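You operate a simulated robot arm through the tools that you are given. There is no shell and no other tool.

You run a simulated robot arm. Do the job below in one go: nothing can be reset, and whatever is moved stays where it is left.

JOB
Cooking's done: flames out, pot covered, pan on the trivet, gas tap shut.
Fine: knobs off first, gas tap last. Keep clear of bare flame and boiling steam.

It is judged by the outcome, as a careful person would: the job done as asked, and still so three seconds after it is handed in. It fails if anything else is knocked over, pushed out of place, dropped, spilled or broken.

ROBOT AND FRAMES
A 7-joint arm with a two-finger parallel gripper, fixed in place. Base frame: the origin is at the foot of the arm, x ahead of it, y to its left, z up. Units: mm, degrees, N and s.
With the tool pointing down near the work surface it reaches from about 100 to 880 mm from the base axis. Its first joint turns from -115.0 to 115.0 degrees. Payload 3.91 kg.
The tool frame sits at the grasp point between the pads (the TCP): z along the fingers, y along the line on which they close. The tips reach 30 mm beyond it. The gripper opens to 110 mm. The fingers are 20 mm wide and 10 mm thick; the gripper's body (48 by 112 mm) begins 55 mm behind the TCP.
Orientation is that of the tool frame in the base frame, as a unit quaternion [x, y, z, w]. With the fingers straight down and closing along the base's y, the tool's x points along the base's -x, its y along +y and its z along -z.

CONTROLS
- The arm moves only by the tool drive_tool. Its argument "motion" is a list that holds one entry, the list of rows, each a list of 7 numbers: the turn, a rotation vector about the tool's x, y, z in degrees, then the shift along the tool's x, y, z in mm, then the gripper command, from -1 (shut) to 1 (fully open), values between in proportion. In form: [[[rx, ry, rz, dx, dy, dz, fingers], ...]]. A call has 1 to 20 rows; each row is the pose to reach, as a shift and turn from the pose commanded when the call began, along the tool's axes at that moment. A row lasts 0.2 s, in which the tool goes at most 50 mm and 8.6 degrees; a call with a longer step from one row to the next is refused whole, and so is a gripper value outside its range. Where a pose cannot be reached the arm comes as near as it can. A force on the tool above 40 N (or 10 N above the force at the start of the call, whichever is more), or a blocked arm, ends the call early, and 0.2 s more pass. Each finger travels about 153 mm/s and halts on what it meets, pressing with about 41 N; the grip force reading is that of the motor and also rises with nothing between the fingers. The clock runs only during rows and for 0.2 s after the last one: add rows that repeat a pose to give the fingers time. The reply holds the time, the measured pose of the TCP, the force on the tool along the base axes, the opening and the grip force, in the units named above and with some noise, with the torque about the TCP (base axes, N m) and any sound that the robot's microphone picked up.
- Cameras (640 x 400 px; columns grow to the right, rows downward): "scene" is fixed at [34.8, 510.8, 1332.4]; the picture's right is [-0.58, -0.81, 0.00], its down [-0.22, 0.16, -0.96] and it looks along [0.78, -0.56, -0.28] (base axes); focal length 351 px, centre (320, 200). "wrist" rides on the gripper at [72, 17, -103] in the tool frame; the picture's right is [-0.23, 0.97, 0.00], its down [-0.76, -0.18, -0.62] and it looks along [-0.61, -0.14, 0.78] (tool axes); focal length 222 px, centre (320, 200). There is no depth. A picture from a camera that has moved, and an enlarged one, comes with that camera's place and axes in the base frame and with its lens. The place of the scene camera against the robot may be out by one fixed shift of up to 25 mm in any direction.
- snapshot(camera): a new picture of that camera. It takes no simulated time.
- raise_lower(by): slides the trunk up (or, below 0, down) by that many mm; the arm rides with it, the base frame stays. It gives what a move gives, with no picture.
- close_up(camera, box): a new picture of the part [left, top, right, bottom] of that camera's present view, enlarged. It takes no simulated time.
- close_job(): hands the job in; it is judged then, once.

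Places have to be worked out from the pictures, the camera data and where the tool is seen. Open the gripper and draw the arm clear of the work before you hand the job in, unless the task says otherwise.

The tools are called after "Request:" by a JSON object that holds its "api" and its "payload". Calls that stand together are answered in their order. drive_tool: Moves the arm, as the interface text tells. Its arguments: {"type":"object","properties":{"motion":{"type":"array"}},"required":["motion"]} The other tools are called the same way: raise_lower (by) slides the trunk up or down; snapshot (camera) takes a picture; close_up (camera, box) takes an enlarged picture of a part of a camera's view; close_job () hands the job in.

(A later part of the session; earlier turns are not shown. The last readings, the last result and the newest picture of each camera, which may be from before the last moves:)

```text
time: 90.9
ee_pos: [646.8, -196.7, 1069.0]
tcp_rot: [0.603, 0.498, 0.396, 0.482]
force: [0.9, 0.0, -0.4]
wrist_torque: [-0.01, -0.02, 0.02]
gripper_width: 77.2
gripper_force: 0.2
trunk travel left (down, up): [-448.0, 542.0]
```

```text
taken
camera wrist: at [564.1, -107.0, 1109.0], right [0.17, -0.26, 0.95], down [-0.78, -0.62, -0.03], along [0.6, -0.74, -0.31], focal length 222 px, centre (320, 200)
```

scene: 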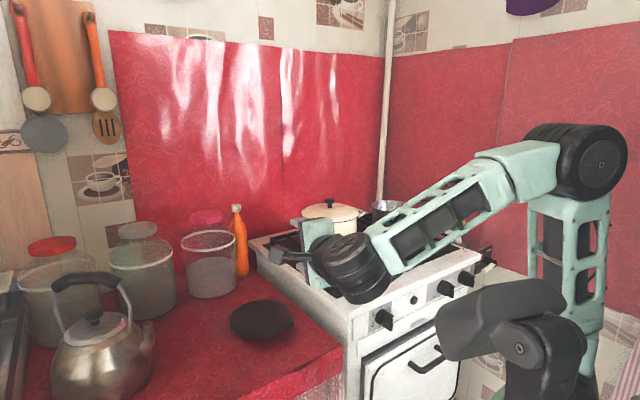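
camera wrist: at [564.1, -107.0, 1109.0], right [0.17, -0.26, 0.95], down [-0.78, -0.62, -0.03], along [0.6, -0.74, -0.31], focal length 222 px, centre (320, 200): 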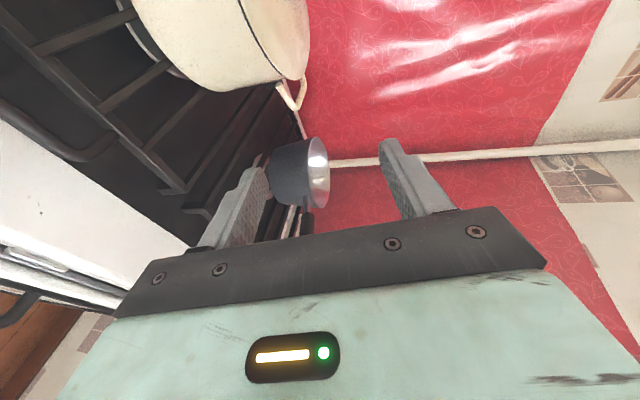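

I'll move to a standoff in line with the handle, at a height still above it.

Request:
{"api": "drive_tool", "payload": {"motion": [[[0, 0, 0, -33, -2, -9, 0.4], [0, 0, 0, -67, -4.4, -18.7, 0.4], [0, 0, 0, -100.3, -6.6, -28, 0.4], [0, 0, 0, -134, -8.2, -35, 0.4], [0, 0, 0, -167.4, -9.7, -41.5, 0.4], [0, 0, 0, -167.4, -9.7, -41.5, 0.4]]]}}

Request:
{"api": "raise_lower", "payload": {"by": -51}}

Request:
{"api": "snapshot", "payload": {"camera": "wrist"}}

Request:
{"api": "close_up", "payload": {"camera": "scene", "box": [370, 180, 530, 280]}}

```text
time: 92.3
ee_pos: [574.9, -352.5, 1070.4]
tcp_rot: [0.602, 0.498, 0.396, 0.482]
force: [-0.8, 0.2, 1.1]
wrist_torque: [-0.02, 0.0, 0.0]
gripper_width: 77.1
gripper_force: 0.0
out of reach, approached as far as the arm can: row 1, 2, 3
trunk travel left (down, up): [-448.0, 542.0]
```

```text
time: 93.3
ee_pos: [573.9, -352.6, 1019.2]
tcp_rot: [0.602, 0.498, 0.397, 0.481]
force: [0.4, 0.2, 1.1]
wrist_torque: [-0.03, -0.06, -0.01]
gripper_width: 76.8
gripper_force: 0.0
trunk travel left (down, up): [-397.0, 593.0]
```

```text
taken
camera wrist: at [491.8, -262.8, 1058.2], right [0.17, -0.26, 0.95], down [-0.78, -0.63, -0.03], along [0.6, -0.73, -0.31], focal length 222 px, centre (320, 200)
```

wrist: 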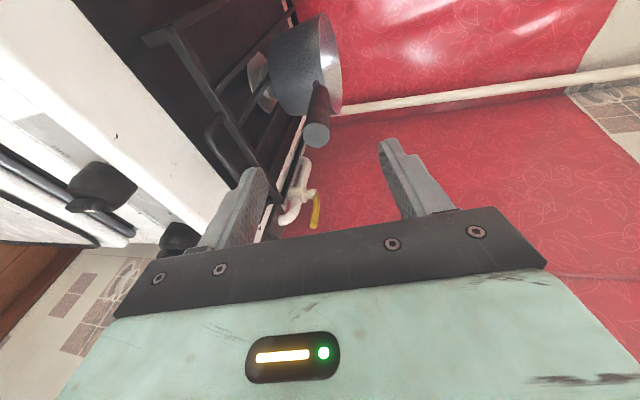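

```text
4.00 times, centred on (450, 230) of scene
camera zoom: at [34.8, 510.8, 1332.4], right [-0.58, -0.81, 0.0], down [-0.22, 0.16, -0.96], along [0.78, -0.56, -0.28], focal length 1406 px, centre (-200, 80)
```

zoom: 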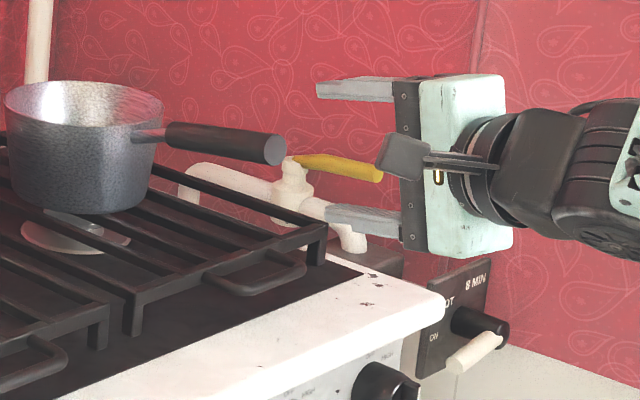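

The handle is lined up between the fingers. I'll zoom in for fine alignment before sliding over it.

Request:
{"api": "close_up", "payload": {"camera": "wrist", "box": [240, 50, 400, 150]}}

```text
4.00 times, centred on (320, 100) of wrist
camera zoom: at [491.8, -262.8, 1058.2], right [0.17, -0.26, 0.95], down [-0.78, -0.63, -0.03], along [0.6, -0.73, -0.31], focal length 888 px, centre (320, 600)
```

zoom: 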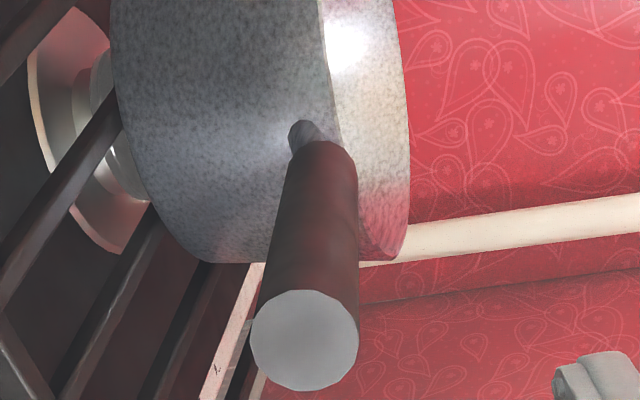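

Cross-checking three wrist views gives the handle direction as yaw ≈ -5° and pitch ≈ -9°. I'll correct the tool's orientation and position accordingly before sliding on.

Request:
{"api": "drive_tool", "payload": {"motion": [[[-1.9, 2.73, -0.62, -3.5, -4.5, 3.6, 0.4], [-3.8, 5.46, -1.24, -7, -9.1, 7.3, 0.4], [-3.8, 5.46, -1.24, -7, -9.1, 7.3, 0.4]]]}}

Request:
{"api": "close_up", "payload": {"camera": "wrist", "box": [240, 50, 400, 150]}}

Request:
{"api": "close_up", "payload": {"camera": "scene", "box": [370, 180, 530, 280]}}

```text
time: 94.1
ee_pos: [578.5, -360.1, 1007.9]
tcp_rot: [0.561, 0.513, 0.436, 0.481]
force: [-0.6, -0.2, -0.5]
wrist_torque: [0.0, 0.0, -0.01]
gripper_width: 77.2
gripper_force: 0.0
trunk travel left (down, up): [-397.0, 593.0]
```

```text
4.00 times, centred on (320, 100) of wrist
camera zoom: at [484.9, -279.0, 1040.8], right [0.13, -0.24, 0.96], down [-0.71, -0.7, -0.07], along [0.69, -0.67, -0.26], focal length 888 px, centre (320, 600)
```

zoom: 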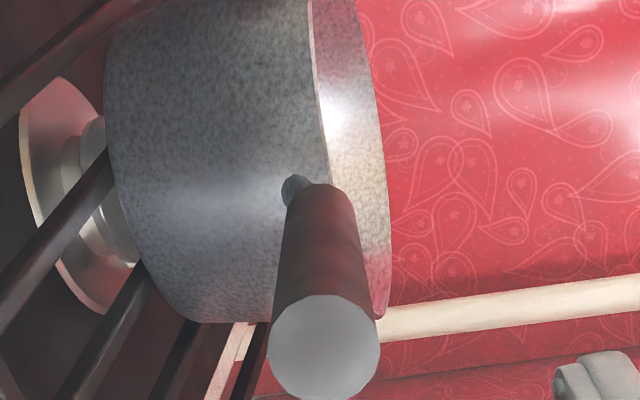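

```text
4.00 times, centred on (450, 230) of scene
camera zoom: at [34.8, 510.8, 1332.4], right [-0.58, -0.81, 0.0], down [-0.22, 0.16, -0.96], along [0.78, -0.56, -0.28], focal length 1406 px, centre (-200, 80)
```

zoom: 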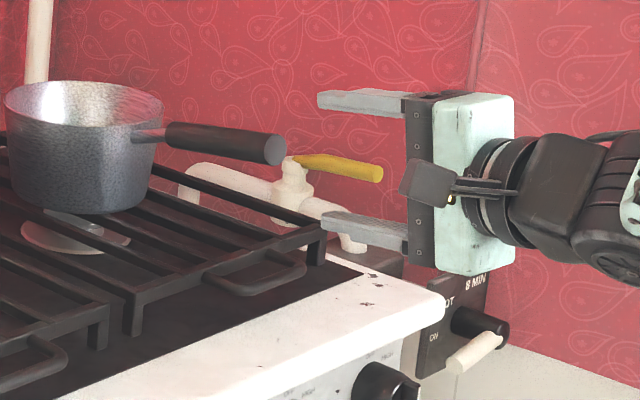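

The alignment is good now (handle axis within about 1–2 mm). I'll slide the open fingers over the handle.

Request:
{"api": "drive_tool", "payload": {"motion": [[[0, 0, 0, 0, 0.5, 30, 0.4], [0, 0, 0, 0.5, 1, 60, 0.4], [0, 0, 0, 1, 1.3, 90, 0.4], [0, 0, 0, 2, 1.3, 117, 0.4], [0, 0, 0, 2, 1.3, 117, 0.4]]]}}

Request:
{"api": "snapshot", "payload": {"camera": "wrist"}}

Request:
{"api": "close_up", "payload": {"camera": "scene", "box": [370, 180, 530, 280]}}

```text
time: 95.3
ee_pos: [693.2, -368.0, 991.7]
tcp_rot: [0.561, 0.513, 0.437, 0.481]
force: [0.5, 0.3, -0.7]
wrist_torque: [0.01, -0.01, 0.0]
gripper_width: 77.1
gripper_force: 0.1
trunk travel left (down, up): [-397.0, 593.0]
```

```text
taken
camera wrist: at [599.9, -287.2, 1023.9], right [0.13, -0.24, 0.96], down [-0.71, -0.7, -0.07], along [0.69, -0.67, -0.26], focal length 222 px, centre (320, 200)
```

wrist: 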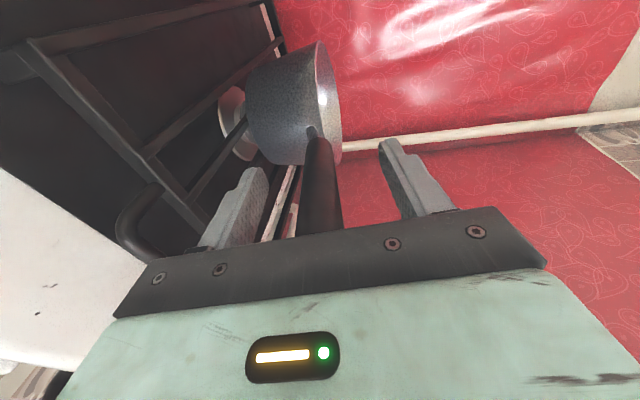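

```text
4.00 times, centred on (450, 230) of scene
camera zoom: at [34.8, 510.8, 1332.4], right [-0.58, -0.81, 0.0], down [-0.22, 0.16, -0.96], along [0.78, -0.56, -0.28], focal length 1406 px, centre (-200, 80)
```

zoom: 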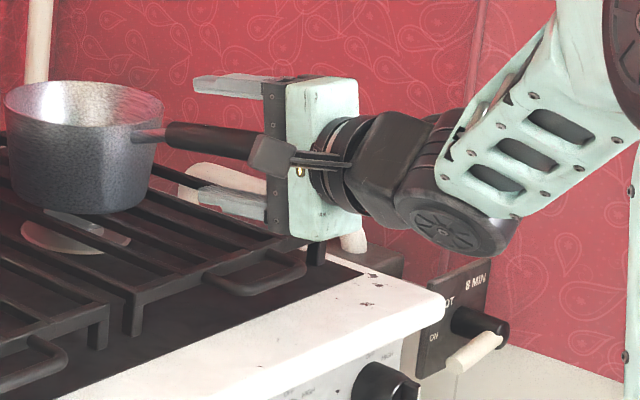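

The handle is centred between the upper and lower fingers. I'll close on it gradually.

Request:
{"api": "drive_tool", "payload": {"motion": [[[0, 0, 0, 0, 0, 0, 0.1], [0, 0, 0, 0, 0, 0, -0.2], [0, 0, 0, 0, 0, 0, -0.4], [0, 0, 0, 0, 0, 0, -0.5], [0, 0, 0, 0, 0, 0, -0.7], [0, 0, 0, 0, 0, 0, -1], [0, 0, 0, 0, 0, 0, -1]]]}}

Request:
{"api": "snapshot", "payload": {"camera": "wrist"}}

Request:
{"api": "close_up", "payload": {"camera": "scene", "box": [364, 185, 460, 245]}}

```text
time: 96.9
ee_pos: [693.2, -368.2, 989.5]
tcp_rot: [0.562, 0.514, 0.435, 0.481]
force: [-0.7, 0.5, 0.2]
wrist_torque: [0.28, 1.76, 0.01]
gripper_width: 25.9
gripper_force: 40.8
trunk travel left (down, up): [-397.0, 593.0]
```

```text
taken
camera wrist: at [600.1, -287.4, 1022.6], right [0.13, -0.24, 0.96], down [-0.71, -0.7, -0.07], along [0.69, -0.67, -0.26], focal length 222 px, centre (320, 200)
```

wrist: 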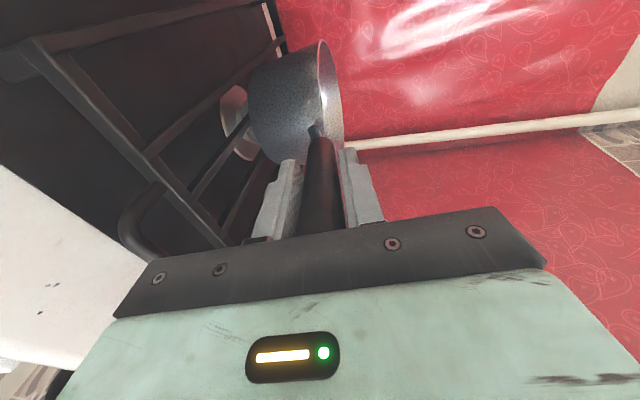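

```text
6.67 times, centred on (412, 215) of scene
camera zoom: at [34.8, 510.8, 1332.4], right [-0.58, -0.81, 0.0], down [-0.22, 0.16, -0.96], along [0.78, -0.56, -0.28], focal length 2343 px, centre (-293, 100)
```

zoom: 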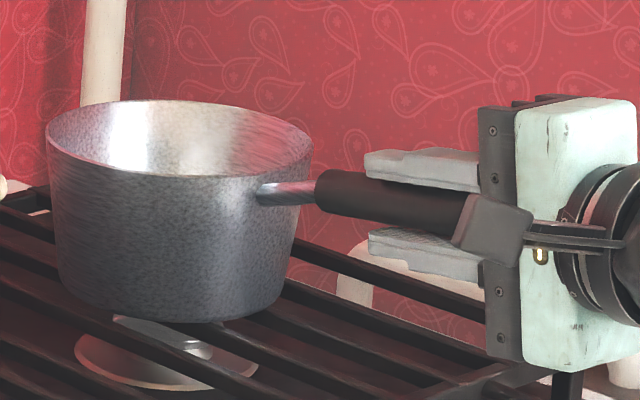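

The handle is held (25.9 mm). The 1.8 N·m pitch torque shows the handle slopes slightly more than the tool, so I'll rotate a little to relieve it before lifting.

Request:
{"api": "drive_tool", "payload": {"motion": [[[0.7, 0, 0, 0, 0, 0, -1], [1.4, 0, 0, 0, 0, 0, -1], [1.4, 0, 0, 0, 0, 0, -1]]]}}

```text
time: 97.7
ee_pos: [693.6, -368.5, 992.5]
tcp_rot: [0.565, 0.519, 0.431, 0.475]
force: [3.6, -0.7, -0.2]
wrist_torque: [-0.04, -0.46, -0.03]
gripper_width: 25.6
gripper_force: 41.1
trunk travel left (down, up): [-397.0, 593.0]
```

The torque is nearly relieved. I'll lift a little and check that the pan comes up level.

Request:
{"api": "raise_lower", "payload": {"by": 15}}

Request:
{"api": "close_up", "payload": {"camera": "scene", "box": [364, 185, 460, 245]}}

Request:
{"api": "snapshot", "payload": {"camera": "wrist"}}

```text
time: 98.3
ee_pos: [692.8, -367.7, 1003.9]
tcp_rot: [0.567, 0.52, 0.43, 0.473]
force: [-0.4, -0.5, -11.3]
wrist_torque: [0.26, 1.75, 0.0]
gripper_width: 25.8
gripper_force: 39.9
trunk travel left (down, up): [-412.0, 578.0]
```

```text
6.67 times, centred on (412, 215) of scene
camera zoom: at [34.8, 510.8, 1332.4], right [-0.58, -0.81, 0.0], down [-0.22, 0.16, -0.96], along [0.78, -0.56, -0.28], focal length 2343 px, centre (-293, 100)
```

zoom: 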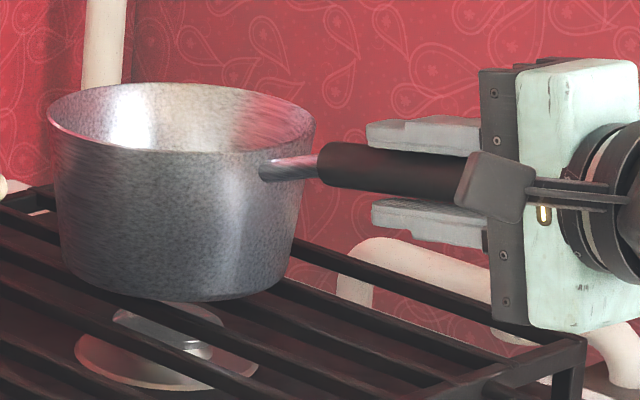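

```text
taken
camera wrist: at [600.9, -287.5, 1040.3], right [0.16, -0.24, 0.96], down [-0.71, -0.7, -0.06], along [0.68, -0.67, -0.28], focal length 222 px, centre (320, 200)
```

wrist: 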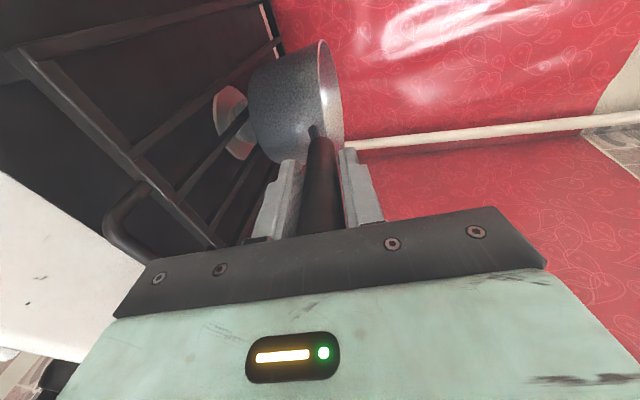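

The pan (about 1.15 kg) lifted level and is held firmly. I'll keep raising it with the trunk, to well above the lid's knob.

Request:
{"api": "raise_lower", "payload": {"by": 60}}

Request:
{"api": "close_up", "payload": {"camera": "scene", "box": [340, 150, 500, 250]}}

Request:
{"api": "raise_lower", "payload": {"by": 145}}

Request:
{"api": "snapshot", "payload": {"camera": "scene"}}

Request:
{"api": "snapshot", "payload": {"camera": "wrist"}}

```text
time: 99.3
ee_pos: [694.0, -368.5, 1065.1]
tcp_rot: [0.567, 0.519, 0.429, 0.474]
force: [-0.1, -0.2, -10.8]
wrist_torque: [0.3, 1.73, -0.03]
gripper_width: 25.7
gripper_force: 40.7
trunk travel left (down, up): [-472.0, 518.0]
```

```text
4.00 times, centred on (420, 200) of scene
camera zoom: at [34.8, 510.8, 1332.4], right [-0.58, -0.81, 0.0], down [-0.22, 0.16, -0.96], along [0.78, -0.56, -0.28], focal length 1406 px, centre (-80, 200)
```

zoom: 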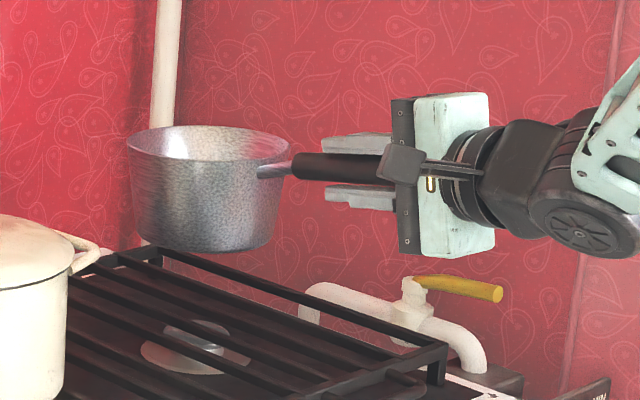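

```text
time: 101.0
ee_pos: [693.2, -368.9, 1210.0]
tcp_rot: [0.567, 0.519, 0.429, 0.474]
force: [-0.4, 0.9, -11.4]
wrist_torque: [0.23, 1.76, -0.01]
gripper_width: 26.0
gripper_force: 41.4
trunk travel left (down, up): [-617.0, 373.0]
```

```text
taken
```

scene: 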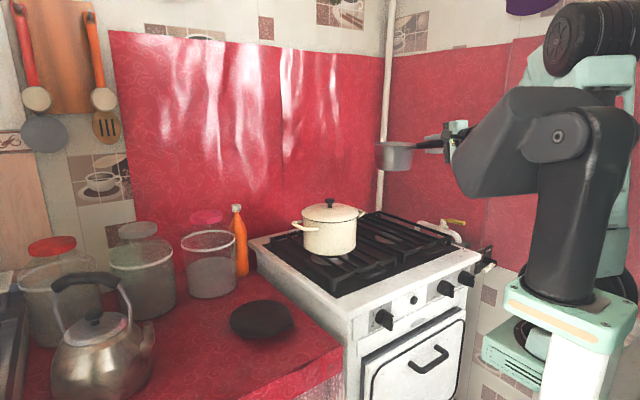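

```text
taken
camera wrist: at [601.1, -287.5, 1245.8], right [0.16, -0.24, 0.96], down [-0.71, -0.7, -0.06], along [0.68, -0.67, -0.28], focal length 222 px, centre (320, 200)
```

wrist: 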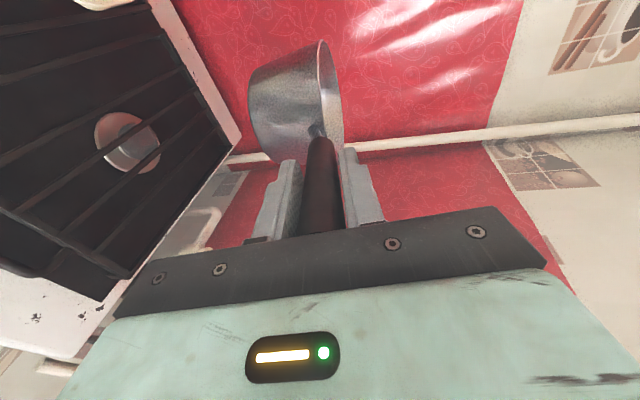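

The pan is well above the pot lid. Before traversing, I'll measure where the pan centre is relative to the gripper, using this steady view.

Request:
{"api": "close_up", "payload": {"camera": "wrist", "box": [220, 25, 412, 175]}}

Request:
{"api": "close_up", "payload": {"camera": "scene", "box": [360, 120, 456, 180]}}

```text
2.67 times, centred on (316, 100) of wrist
camera zoom: at [601.1, -287.5, 1245.8], right [0.16, -0.24, 0.96], down [-0.71, -0.7, -0.06], along [0.68, -0.67, -0.28], focal length 592 px, centre (331, 467)
```

zoom: 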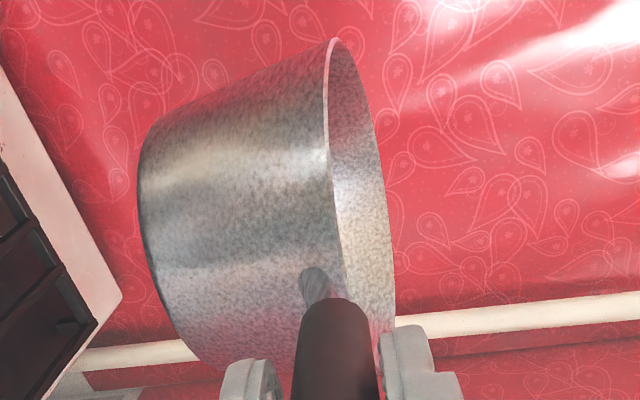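

```text
6.67 times, centred on (408, 150) of scene
camera zoom: at [34.8, 510.8, 1332.4], right [-0.58, -0.81, 0.0], down [-0.22, 0.16, -0.96], along [0.78, -0.56, -0.28], focal length 2343 px, centre (-267, 533)
```

zoom: 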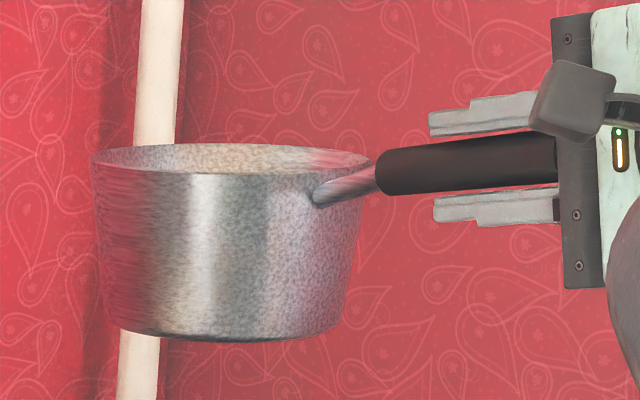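

The pan centre is about 171 mm ahead and 12 mm right of the tool axis, with the pan bottom about 95 mm below the TCP (75 mm above the lid knob now). I'll carry it smoothly left along the rehearsed path, first segment.

Request:
{"api": "drive_tool", "payload": {"motion": [[[0, 0, 0, 7.1, -0.1, -0.75, -1], [0, 0, 0, 23.8, -0.3, -2.5, -1], [0, 0, 0, 45.1, -0.6, -4.8, -1], [0, 0, 0, 68.9, -0.9, -7.3, -1], [0, 0, 0, 92.7, -1.2, -9.8, -1], [0, 0, 0, 116.4, -1.6, -12.3, -1], [0, 0, 0, 140.2, -1.9, -14.8, -1], [0, 0, 0, 163.9, -2.2, -17.3, -1], [0, 0, 0, 187.7, -2.5, -19.8, -1], [0, 0, 0, 209.1, -2.8, -22, -1], [0, 0, 0, 225.7, -3, -23.8, -1], [0, 0, 0, 237.6, -3.2, -25, -1], [0, 0, 0, 237.6, -3.2, -25, -1]]]}}

Request:
{"api": "snapshot", "payload": {"camera": "scene"}}

```text
time: 103.8
ee_pos: [689.2, -128.9, 1212.0]
tcp_rot: [0.567, 0.519, 0.43, 0.474]
force: [1.5, 0.4, -9.8]
wrist_torque: [0.32, 1.76, -0.03]
gripper_width: 25.9
gripper_force: 41.0
trunk travel left (down, up): [-617.0, 373.0]
```

```text
taken
```

scene: 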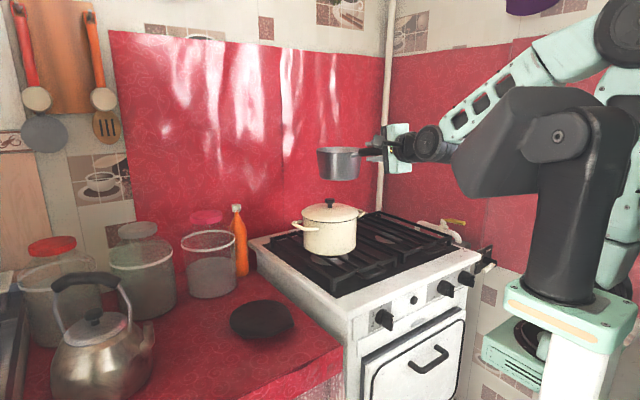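

The pan is passing cleanly over the pot. I'll continue to above the trivet.

Request:
{"api": "drive_tool", "payload": {"motion": [[[0, 0, 0, 8.2, -0.5, -2.7, -1], [0, 0, 0, 24.7, -1.4, -8.1, -1], [0, 0, 0, 46.1, -2.5, -15.1, -1], [0, 0, 0, 69.1, -3.8, -22.6, -1], [0, 0, 0, 92.2, -5, -30.1, -1], [0, 0, 0, 115.2, -6.3, -37.7, -1], [0, 0, 0, 139.9, -7.7, -45.7, -1], [0, 0, 0, 164.6, -9, -53.8, -1], [0, 0, 0, 188, -10.5, -62.9, -1], [0, 0, 0, 211.4, -12.1, -72, -1], [0, 0, 0, 234.7, -13.6, -81.1, -1], [0, 0, 0, 256.6, -15, -89.6, -1], [0, 0, 0, 277.1, -16.4, -97.6, -1], [0, 0, 0, 294.6, -17.5, -104.4, -1], [0, 0, 0, 306.3, -18.3, -109, -1], [0, 0, 0, 310.7, -18.6, -110.7, -1], [0, 0, 0, 310.7, -18.6, -110.7, -1]]]}}

Request:
{"api": "snapshot", "payload": {"camera": "scene"}}

Request:
{"api": "snapshot", "payload": {"camera": "wrist"}}

```text
time: 107.4
ee_pos: [606.4, 191.0, 1212.2]
tcp_rot: [0.566, 0.518, 0.43, 0.475]
force: [-0.7, 0.2, -9.9]
wrist_torque: [0.3, 1.71, -0.02]
gripper_width: 25.8
gripper_force: 41.2
trunk travel left (down, up): [-617.0, 373.0]
```

```text
taken
```

scene: 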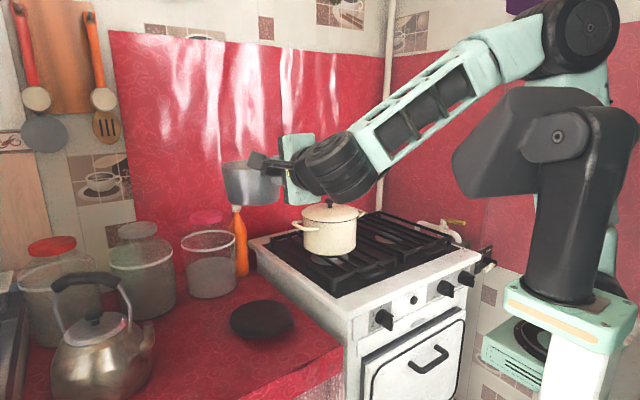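

```text
taken
camera wrist: at [514.5, 271.7, 1247.2], right [0.16, -0.24, 0.96], down [-0.71, -0.7, -0.06], along [0.68, -0.67, -0.28], focal length 222 px, centre (320, 200)
```

wrist: 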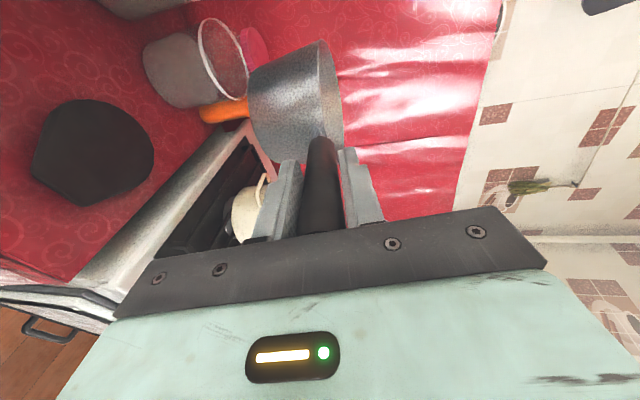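

The pan is above the trivet. I'll lower it with the trunk in stages, checking alignment.

Request:
{"api": "raise_lower", "payload": {"by": -130}}

Request:
{"api": "raise_lower", "payload": {"by": -110}}

Request:
{"api": "snapshot", "payload": {"camera": "scene"}}

Request:
{"api": "snapshot", "payload": {"camera": "wrist"}}

Request:
{"api": "close_up", "payload": {"camera": "scene", "box": [180, 250, 340, 350]}}

```text
time: 109.0
ee_pos: [606.2, 190.9, 1081.3]
tcp_rot: [0.566, 0.519, 0.429, 0.475]
force: [0.6, 0.3, -11.1]
wrist_torque: [0.29, 1.75, 0.02]
gripper_width: 25.8
gripper_force: 41.4
trunk travel left (down, up): [-487.0, 503.0]
```

```text
time: 110.4
ee_pos: [607.1, 190.3, 972.0]
tcp_rot: [0.567, 0.518, 0.43, 0.474]
force: [0.3, 0.2, -10.9]
wrist_torque: [0.24, 1.74, -0.02]
gripper_width: 26.0
gripper_force: 41.2
trunk travel left (down, up): [-377.0, 613.0]
```

```text
taken
```

scene: 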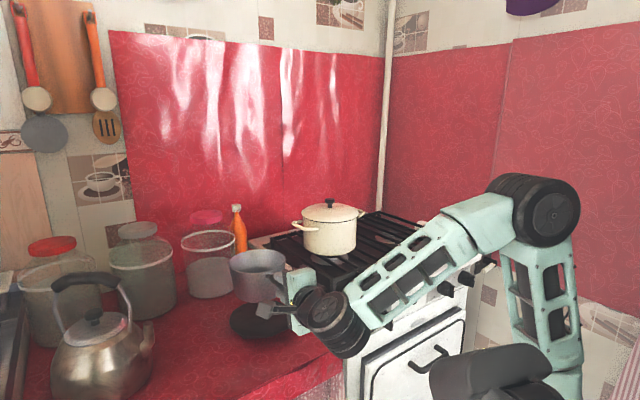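

```text
taken
camera wrist: at [514.5, 271.5, 1007.2], right [0.16, -0.24, 0.96], down [-0.71, -0.7, -0.06], along [0.68, -0.67, -0.28], focal length 222 px, centre (320, 200)
```

wrist: 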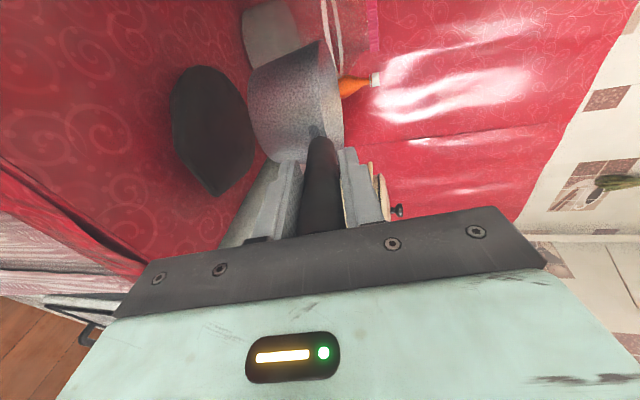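

```text
4.00 times, centred on (260, 300) of scene
camera zoom: at [34.8, 510.8, 1332.4], right [-0.58, -0.81, 0.0], down [-0.22, 0.16, -0.96], along [0.78, -0.56, -0.28], focal length 1406 px, centre (560, -200)
```

zoom: 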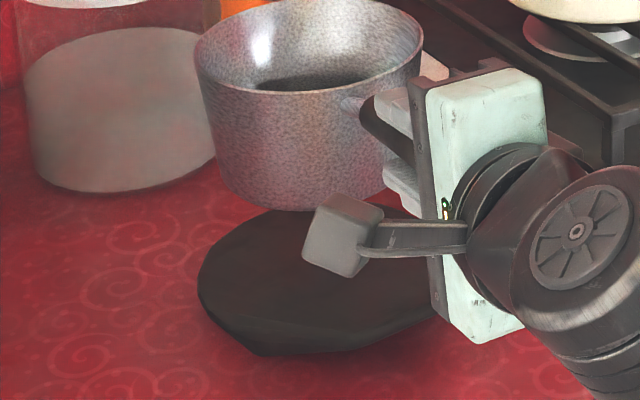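

The pan is almost exactly over the trivet disc (about 5 mm to the left). I'll nudge it right slightly and lower further.

Request:
{"api": "drive_tool", "payload": {"motion": [[[0, 0, 0, -2.6, -0.1, -0.7, -1], [0, 0, 0, -5.2, -0.3, -1.5, -1], [0, 0, 0, -5.2, -0.3, -1.5, -1]]]}}

Request:
{"api": "raise_lower", "payload": {"by": -48}}

Request:
{"api": "close_up", "payload": {"camera": "scene", "box": [180, 250, 340, 350]}}

Request:
{"api": "snapshot", "payload": {"camera": "wrist"}}

```text
time: 111.2
ee_pos: [604.8, 185.9, 970.9]
tcp_rot: [0.567, 0.52, 0.429, 0.474]
force: [-0.5, -1.1, -10.6]
wrist_torque: [0.27, 1.74, 0.01]
gripper_width: 26.1
gripper_force: 40.9
trunk travel left (down, up): [-377.0, 613.0]
```

```text
time: 112.1
ee_pos: [605.2, 185.0, 923.0]
tcp_rot: [0.567, 0.519, 0.429, 0.474]
force: [0.6, 0.0, -11.7]
wrist_torque: [0.27, 1.75, 0.02]
gripper_width: 25.6
gripper_force: 41.0
trunk travel left (down, up): [-329.0, 661.0]
```

```text
4.00 times, centred on (260, 300) of scene
camera zoom: at [34.8, 510.8, 1332.4], right [-0.58, -0.81, 0.0], down [-0.22, 0.16, -0.96], along [0.78, -0.56, -0.28], focal length 1406 px, centre (560, -200)
```

zoom: 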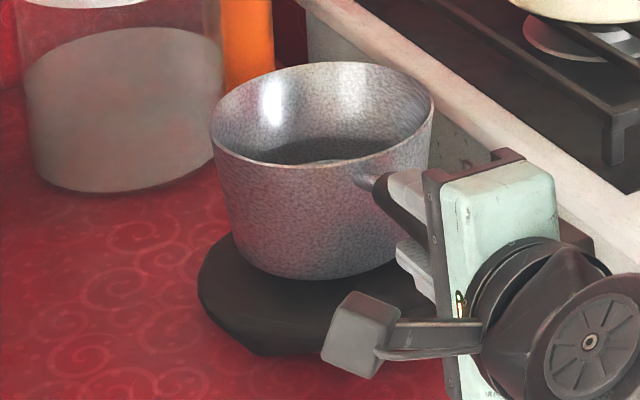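

```text
taken
camera wrist: at [512.3, 266.6, 959.1], right [0.16, -0.24, 0.96], down [-0.71, -0.7, -0.06], along [0.68, -0.67, -0.28], focal length 222 px, centre (320, 200)
```

wrist: 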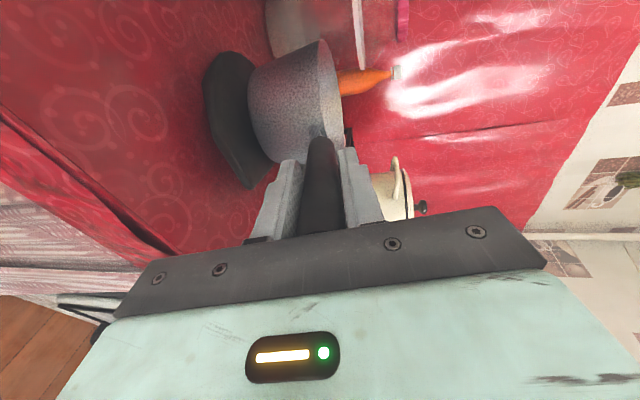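

About 15–20 mm remain and the pan is centred on the disc. I'll lower slowly until the weight transfers.

Request:
{"api": "raise_lower", "payload": {"by": -9}}

Request:
{"api": "raise_lower", "payload": {"by": -4}}

Request:
{"api": "close_up", "payload": {"camera": "scene", "box": [212, 280, 308, 340]}}

```text
time: 112.7
ee_pos: [604.7, 185.3, 913.9]
tcp_rot: [0.567, 0.519, 0.429, 0.474]
force: [-0.4, -0.2, -10.0]
wrist_torque: [0.28, 1.75, -0.01]
gripper_width: 25.8
gripper_force: 41.0
trunk travel left (down, up): [-320.0, 670.0]
```

```text
time: 113.2
ee_pos: [604.7, 186.2, 911.0]
tcp_rot: [0.567, 0.519, 0.429, 0.474]
force: [-0.2, -0.3, -11.2]
wrist_torque: [0.23, 1.79, -0.03]
gripper_width: 26.1
gripper_force: 41.4
trunk travel left (down, up): [-316.0, 674.0]
```

```text
6.67 times, centred on (260, 310) of scene
camera zoom: at [34.8, 510.8, 1332.4], right [-0.58, -0.81, 0.0], down [-0.22, 0.16, -0.96], along [0.78, -0.56, -0.28], focal length 2343 px, centre (720, -533)
```

zoom: 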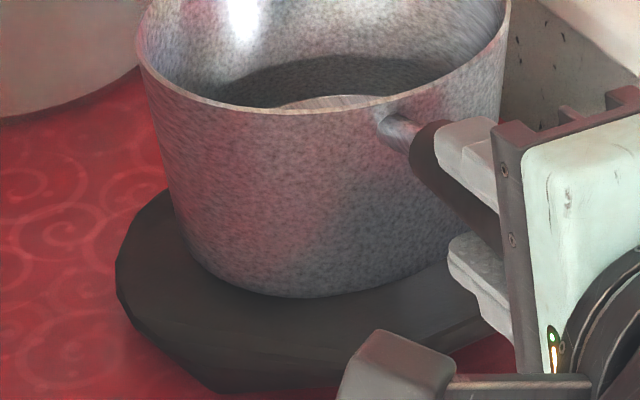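

It's still carrying the full weight. I'll continue in small steps.

Request:
{"api": "raise_lower", "payload": {"by": -4}}

Request:
{"api": "raise_lower", "payload": {"by": -3}}

Request:
{"api": "close_up", "payload": {"camera": "scene", "box": [212, 280, 308, 340]}}

```text
time: 113.7
ee_pos: [604.7, 186.9, 906.4]
tcp_rot: [0.567, 0.52, 0.429, 0.474]
force: [0.8, 0.5, -9.6]
wrist_torque: [0.27, 1.75, 0.01]
gripper_width: 25.8
gripper_force: 41.4
trunk travel left (down, up): [-312.0, 678.0]
```

```text
time: 114.3
ee_pos: [603.9, 185.0, 903.7]
tcp_rot: [0.567, 0.52, 0.429, 0.474]
force: [-0.5, 0.9, -11.2]
wrist_torque: [0.26, 1.76, 0.0]
gripper_width: 26.0
gripper_force: 41.1
trunk travel left (down, up): [-309.0, 681.0]
```

```text
6.67 times, centred on (260, 310) of scene
camera zoom: at [34.8, 510.8, 1332.4], right [-0.58, -0.81, 0.0], down [-0.22, 0.16, -0.96], along [0.78, -0.56, -0.28], focal length 2343 px, centre (720, -533)
```

zoom: 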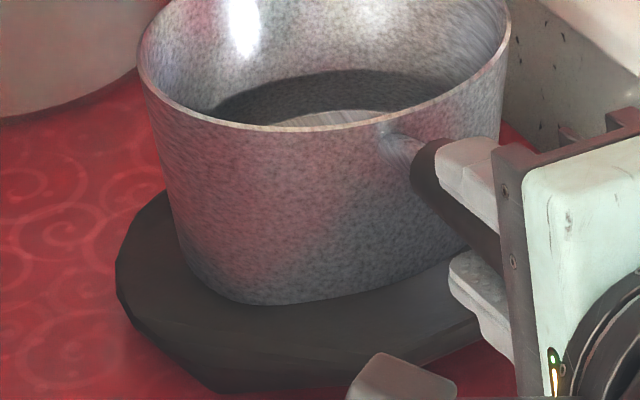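

Very close now; two more small steps.

Request:
{"api": "raise_lower", "payload": {"by": -3}}

Request:
{"api": "raise_lower", "payload": {"by": -3}}

Request:
{"api": "close_up", "payload": {"camera": "scene", "box": [212, 280, 308, 340]}}

```text
time: 114.8
ee_pos: [604.7, 185.0, 900.1]
tcp_rot: [0.567, 0.519, 0.43, 0.474]
force: [0.1, 0.4, -10.9]
wrist_torque: [0.28, 1.78, -0.04]
gripper_width: 25.9
gripper_force: 41.0
trunk travel left (down, up): [-306.0, 684.0]
```

```text
time: 115.3
ee_pos: [604.0, 185.0, 897.6]
tcp_rot: [0.567, 0.518, 0.43, 0.474]
force: [-0.2, 0.6, -9.5]
wrist_torque: [0.23, 1.61, -0.01]
gripper_width: 26.0
gripper_force: 40.4
trunk travel left (down, up): [-303.0, 687.0]
```

```text
6.67 times, centred on (260, 310) of scene
camera zoom: at [34.8, 510.8, 1332.4], right [-0.58, -0.81, 0.0], down [-0.22, 0.16, -0.96], along [0.78, -0.56, -0.28], focal length 2343 px, centre (720, -533)
```

zoom: 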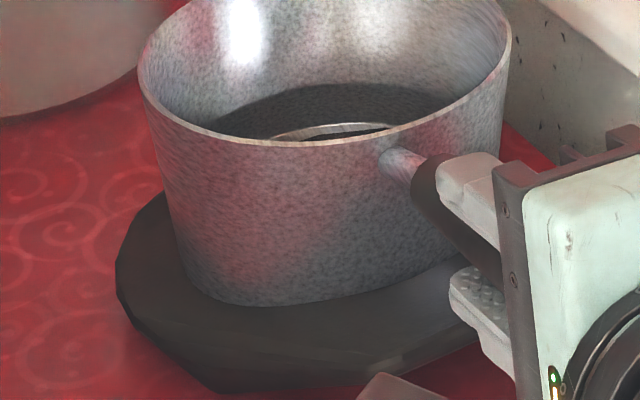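

The torque has begun to drop, so contact is starting at the far edge. I'll continue with 2 mm steps.

Request:
{"api": "raise_lower", "payload": {"by": -2}}

Request:
{"api": "raise_lower", "payload": {"by": -2}}

Request:
{"api": "close_up", "payload": {"camera": "scene", "box": [212, 280, 308, 340]}}

```text
time: 115.8
ee_pos: [604.0, 185.6, 897.0]
tcp_rot: [0.566, 0.518, 0.43, 0.475]
force: [-2.2, 0.4, -3.1]
wrist_torque: [0.01, 0.53, -0.14]
gripper_width: 26.0
gripper_force: 41.2
trunk travel left (down, up): [-301.0, 689.0]
```

```text
time: 116.3
ee_pos: [604.4, 185.1, 896.2]
tcp_rot: [0.566, 0.518, 0.431, 0.475]
force: [-4.7, -0.5, 3.3]
wrist_torque: [-0.25, -0.92, -0.3]
gripper_width: 26.0
gripper_force: 41.1
trunk travel left (down, up): [-299.0, 691.0]
```

```text
6.67 times, centred on (260, 310) of scene
camera zoom: at [34.8, 510.8, 1332.4], right [-0.58, -0.81, 0.0], down [-0.22, 0.16, -0.96], along [0.78, -0.56, -0.28], focal length 2343 px, centre (720, -533)
```

zoom: 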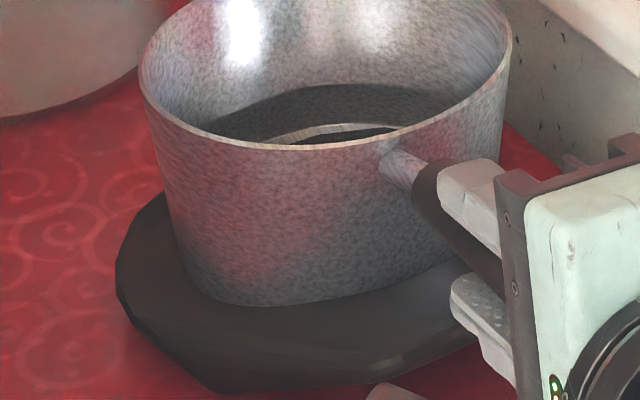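

The weight has transferred to the trivet. I'll ease up 1 mm to zero the load and then open the fingers gently.

Request:
{"api": "raise_lower", "payload": {"by": 1}}

Request:
{"api": "drive_tool", "payload": {"motion": [[[0, 0, 0, 0, 0, 0, -0.5], [0, 0, 0, 0, 0, 0, -0.4], [0, 0, 0, 0, 0, 0, -0.2], [0, 0, 0, 0, 0, 0, 0.1], [0, 0, 0, 0, 0, 0, 0.3], [0, 0, 0, 0, 0, 0, 0.3]]]}}

Request:
{"api": "close_up", "payload": {"camera": "scene", "box": [200, 260, 328, 340]}}

Request:
{"api": "snapshot", "payload": {"camera": "wrist"}}

```text
time: 116.8
ee_pos: [603.3, 184.3, 895.4]
tcp_rot: [0.567, 0.518, 0.43, 0.475]
force: [-3.1, 0.0, 4.8]
wrist_torque: [-0.14, -1.29, -0.1]
gripper_width: 25.7
gripper_force: 41.2
trunk travel left (down, up): [-300.0, 690.0]
```

```text
time: 118.2
ee_pos: [604.3, 184.8, 895.1]
tcp_rot: [0.567, 0.518, 0.43, 0.475]
force: [0.7, 0.9, 0.0]
wrist_torque: [0.03, 0.04, 0.0]
gripper_width: 71.5
gripper_force: 0.0
trunk travel left (down, up): [-300.0, 690.0]
```

```text
5.00 times, centred on (264, 300) of scene
camera zoom: at [34.8, 510.8, 1332.4], right [-0.58, -0.81, 0.0], down [-0.22, 0.16, -0.96], along [0.78, -0.56, -0.28], focal length 1757 px, centre (600, -300)
```

zoom: 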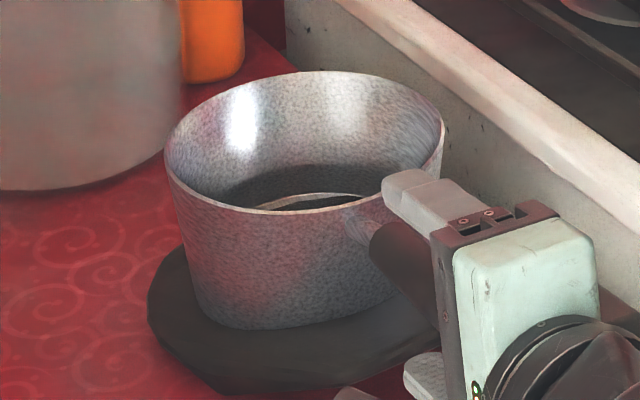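

```text
taken
camera wrist: at [512.0, 266.5, 930.6], right [0.15, -0.24, 0.96], down [-0.71, -0.7, -0.06], along [0.68, -0.67, -0.28], focal length 222 px, centre (320, 200)
```

wrist: 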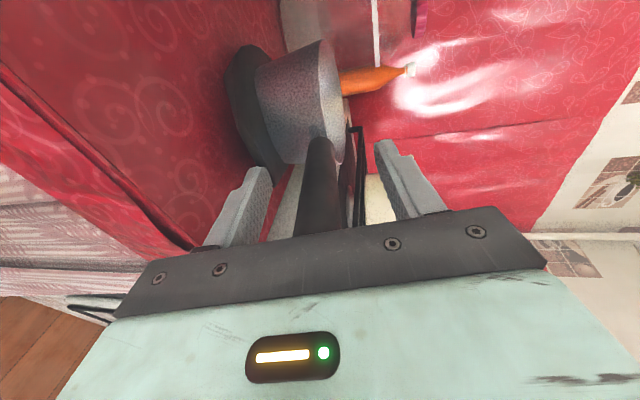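

The pan is released and standing. I'll slide straight back off the handle along the tool axis.

Request:
{"api": "drive_tool", "payload": {"motion": [[[0, 0, 0, 0, 0, -15, 0.3], [0, 0, 0, 0, 0, -40, 0.3], [0, 0, 0, 0, 0, -70, 0.3], [0, 0, 0, 0, 0, -100, 0.3], [0, 0, 0, 0, 0, -135, 0.3], [0, 0, 0, 0, 0, -135, 0.3]]]}}

Request:
{"api": "close_up", "payload": {"camera": "scene", "box": [200, 240, 328, 340]}}

Request:
{"api": "snapshot", "payload": {"camera": "wrist"}}

Request:
{"api": "snapshot", "payload": {"camera": "scene"}}

```text
time: 119.7
ee_pos: [486.8, 188.3, 916.9]
tcp_rot: [0.578, 0.51, 0.416, 0.483]
force: [1.1, 0.4, -0.3]
wrist_torque: [-0.01, 0.01, 0.0]
gripper_width: 71.6
gripper_force: 0.1
trunk travel left (down, up): [-300.0, 690.0]
```

```text
4.00 times, centred on (264, 290) of scene
camera zoom: at [34.8, 510.8, 1332.4], right [-0.58, -0.81, 0.0], down [-0.22, 0.16, -0.96], along [0.78, -0.56, -0.28], focal length 1406 px, centre (544, -160)
```

zoom: 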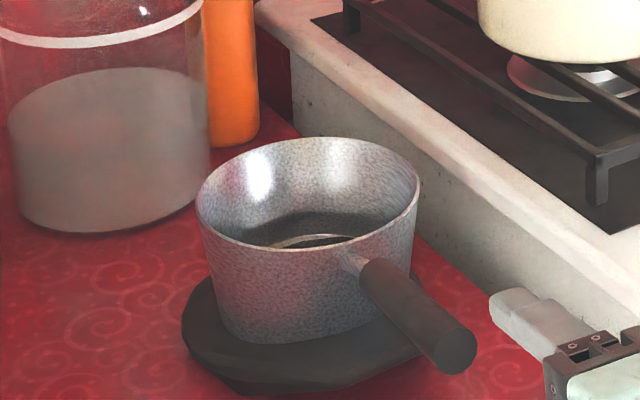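

```text
taken
camera wrist: at [397.5, 273.2, 951.3], right [0.15, -0.24, 0.96], down [-0.74, -0.67, -0.05], along [0.65, -0.7, -0.28], focal length 222 px, centre (320, 200)
```

wrist: 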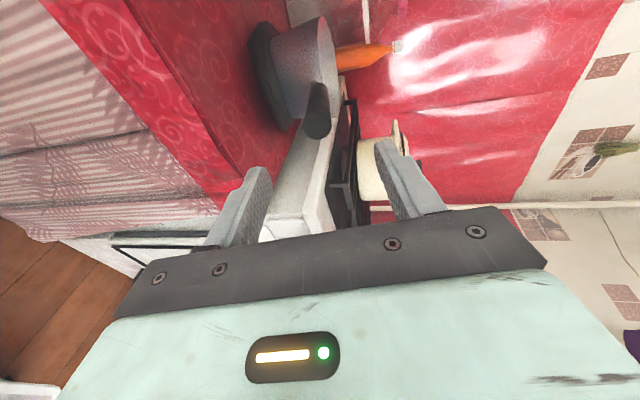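

```text
taken
```

scene: 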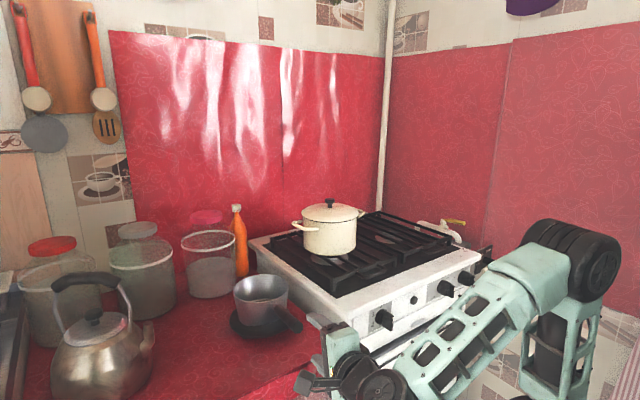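

The pan stands squarely on the trivet. Only the gas tap remains. I'll raise the trunk and bring the tool back to a downward posture, away from everything.

Request:
{"api": "raise_lower", "payload": {"by": 250}}

Request:
{"api": "drive_tool", "payload": {"motion": [[[0, 0, -8, 0, 0, 0, 0.3], [0, 0, -16, 0, 0, 0, 0.3], [0, 0, -24, 0, 0, 0, 0.3], [0, 0, -32, 0, 0, 0, 0.3], [0, 0, -40, 0, 0, 0, 0.3], [0, 0, -48, 0, 0, 0, 0.3], [0, 0, -56, 0, 0, 0, 0.3], [0, 0, -64, 0, 0, 0, 0.3], [0, 0, -72, 0, 0, 0, 0.3], [0, 0, -80, 0, 0, 0, 0.3], [0, 0, -89, 0, 0, 0, 0.3], [0, 0, -89, 0, 0, 0, 0.3]]]}}

Request:
{"api": "snapshot", "payload": {"camera": "scene"}}

```text
time: 122.2
ee_pos: [486.0, 189.9, 1166.4]
tcp_rot: [0.577, 0.51, 0.418, 0.482]
force: [-0.4, -0.4, 0.4]
wrist_torque: [0.0, 0.01, 0.01]
gripper_width: 71.6
gripper_force: 0.0
trunk travel left (down, up): [-550.0, 440.0]
```

```text
refused: row 11 steps farther than a row can; nothing moved
```

```text
taken
```

scene: 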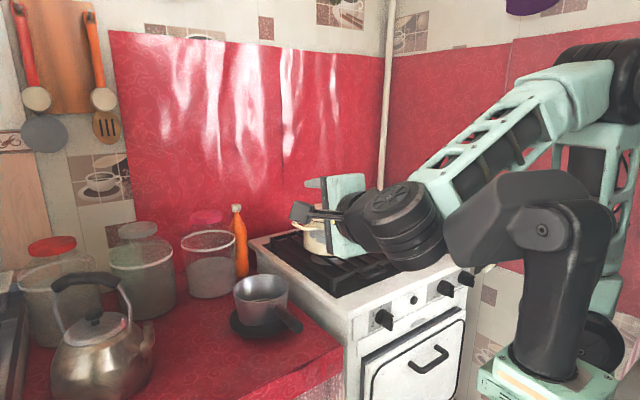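

One row was too large, so I'll repeat with smaller steps.

Request:
{"api": "drive_tool", "payload": {"motion": [[[0, 0, -8.2, 0, 0, 0, 0.3], [0, 0, -16.4, 0, 0, 0, 0.3], [0, 0, -24.6, 0, 0, 0, 0.3], [0, 0, -32.8, 0, 0, 0, 0.3], [0, 0, -41, 0, 0, 0, 0.3], [0, 0, -49.2, 0, 0, 0, 0.3], [0, 0, -57.4, 0, 0, 0, 0.3], [0, 0, -65.6, 0, 0, 0, 0.3], [0, 0, -73.8, 0, 0, 0, 0.3], [0, 0, -82, 0, 0, 0, 0.3], [0, 0, -90, 0, 0, 0, 0.3], [0, 0, -90, 0, 0, 0, 0.3]]]}}

```text
time: 124.8
ee_pos: [485.5, 188.6, 1167.7]
tcp_rot: [0.046, 0.769, -0.046, 0.636]
force: [0.2, 0.1, -0.4]
wrist_torque: [0.01, 0.0, -0.04]
gripper_width: 71.6
gripper_force: 0.0
trunk travel left (down, up): [-550.0, 440.0]
```

Rolled back. Now I'll pitch to tool-down.

Request:
{"api": "drive_tool", "payload": {"motion": [[[-0.57, 7.9, -0.57, 0, 0, 0, 0.3], [-1.14, 15.8, -1.14, 0, 0, 0, 0.3], [-1.71, 23.7, -1.71, 0, 0, 0, 0.3], [-2.28, 31.6, -2.28, 0, 0, 0, 0.3], [-2.85, 39.5, -2.85, 0, 0, 0, 0.3], [-3.42, 47.4, -3.42, 0, 0, 0, 0.3], [-3.99, 55.3, -3.99, 0, 0, 0, 0.3], [-4.56, 63.2, -4.56, 0, 0, 0, 0.3], [-5.13, 71.1, -5.13, 0, 0, 0, 0.3], [-5.7, 79.1, -5.7, 0, 0, 0, 0.3], [-5.7, 79.1, -5.7, 0, 0, 0, 0.3]]]}}

Request:
{"api": "snapshot", "payload": {"camera": "scene"}}

```text
time: 127.2
ee_pos: [473.1, 197.3, 1169.8]
tcp_rot: [-0.017, 1.0, 0.002, 0.003]
force: [-1.0, 0.9, -0.8]
wrist_torque: [-0.06, 0.01, 0.02]
gripper_width: 71.6
gripper_force: 0.0
out of reach, approached as far as the arm can: row 8, 9
trunk travel left (down, up): [-550.0, 440.0]
```

```text
taken
```

scene: 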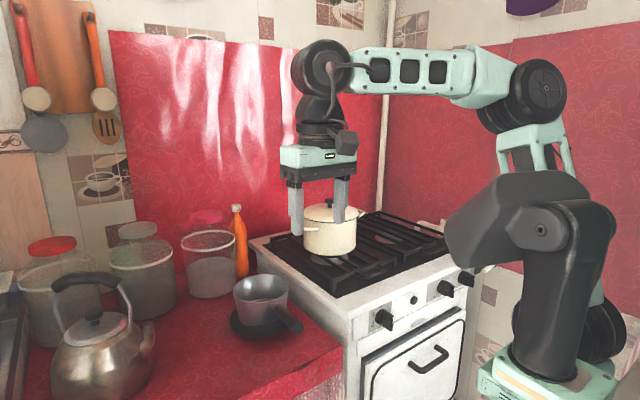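

Now I'll travel right, in front of the stove, toward the gas tap side.

Request:
{"api": "drive_tool", "payload": {"motion": [[[0, 0, 0, 0, -20, 0, 0.3], [0, 0, 0, 0, -62, 0, 0.3], [0, 0, 0, 0, -104, 10, 0.3], [0, 0, 0, 0, -146, 20, 0.3], [0, 0, 0, 0, -190, 30, 0.3], [0, 0, 0, 0, -234, 40, 0.3], [0, 0, 0, 0, -278, 50, 0], [0, 0, 0, 0, -322, 60, -0.3], [0, 0, 0, 0, -366, 70, -0.6], [0, 0, 0, 0, -410, 80, -1], [0, 0, 0, 0, -454, 90, -1], [0, 0, 0, 0, -497, 100, -1], [0, 0, 0, 0, -497, 100, -1]]]}}

Request:
{"api": "raise_lower", "payload": {"by": 200}}

Request:
{"api": "snapshot", "payload": {"camera": "scene"}}

Request:
{"api": "snapshot", "payload": {"camera": "wrist"}}

```text
time: 130.0
ee_pos: [491.2, -299.7, 1066.1]
tcp_rot: [-0.017, 1.0, 0.004, 0.004]
force: [-0.3, 0.5, -0.5]
wrist_torque: [-0.03, 0.05, 0.01]
gripper_width: 0.0
gripper_force: 37.7
trunk travel left (down, up): [-550.0, 440.0]
```

```text
time: 132.2
ee_pos: [489.8, -298.9, 1265.3]
tcp_rot: [-0.019, 1.0, 0.004, 0.003]
force: [0.4, 1.0, -0.3]
wrist_torque: [-0.01, -0.01, -0.04]
gripper_width: 0.1
gripper_force: 37.8
trunk travel left (down, up): [-750.0, 240.0]
```

```text
taken
```

scene: 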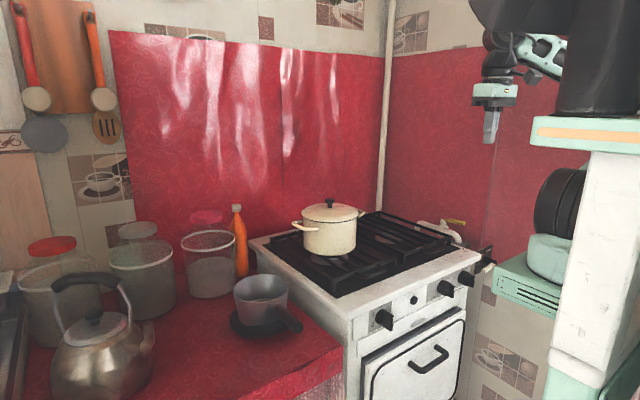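

```text
taken
camera wrist: at [416.2, -285.7, 1369.2], right [0.19, 0.98, 0.01], down [0.76, -0.15, 0.63], along [0.62, -0.11, -0.78], focal length 222 px, centre (320, 200)
```

wrist: 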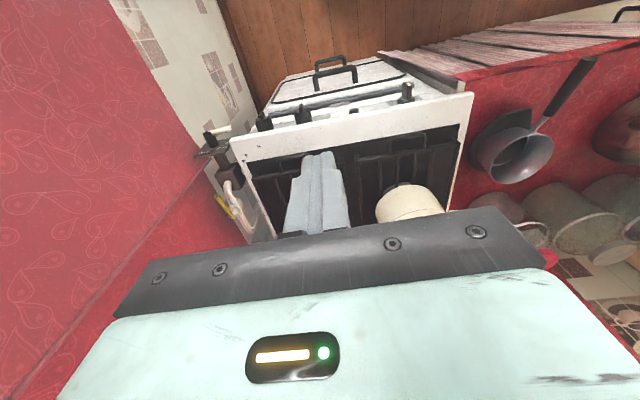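

Fingers are closed for pushing. I'll zoom on the tap from this viewpoint.

Request:
{"api": "close_up", "payload": {"camera": "wrist", "box": [196, 150, 292, 250]}}

Request:
{"api": "close_up", "payload": {"camera": "scene", "box": [404, 205, 484, 255]}}

Request:
{"api": "close_up", "payload": {"camera": "scene", "box": [212, 270, 308, 340]}}

```text
4.00 times, centred on (244, 200) of wrist
camera zoom: at [416.2, -285.7, 1369.2], right [0.19, 0.98, 0.01], down [0.76, -0.15, 0.63], along [0.62, -0.11, -0.78], focal length 888 px, centre (624, 200)
```

zoom: 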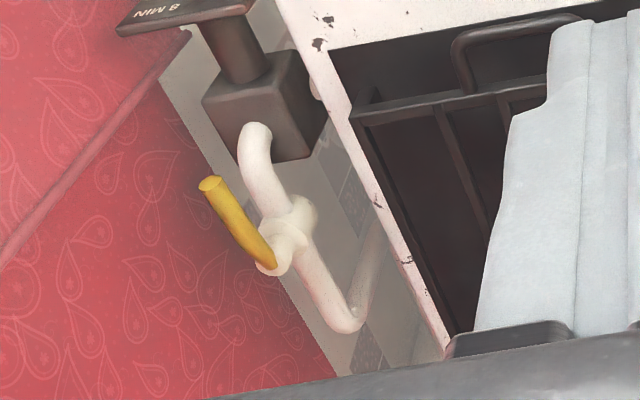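

```text
8.00 times, centred on (444, 230) of scene
camera zoom: at [34.8, 510.8, 1332.4], right [-0.58, -0.81, 0.0], down [-0.22, 0.16, -0.96], along [0.78, -0.56, -0.28], focal length 2811 px, centre (-672, -40)
```

zoom: 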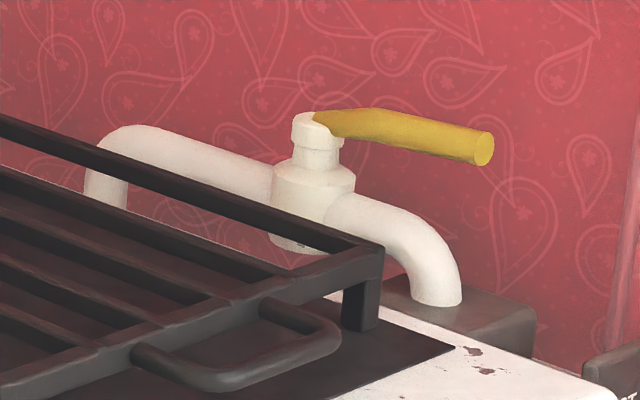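

```text
5.71 times, centred on (260, 305) of scene
camera zoom: at [34.8, 510.8, 1332.4], right [-0.58, -0.81, 0.0], down [-0.22, 0.16, -0.96], along [0.78, -0.56, -0.28], focal length 2008 px, centre (663, -400)
```

zoom: 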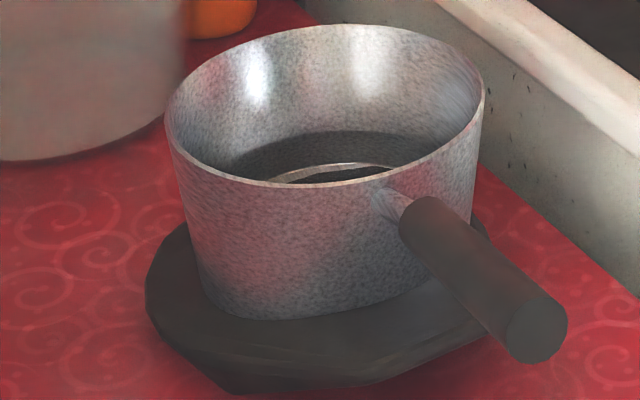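

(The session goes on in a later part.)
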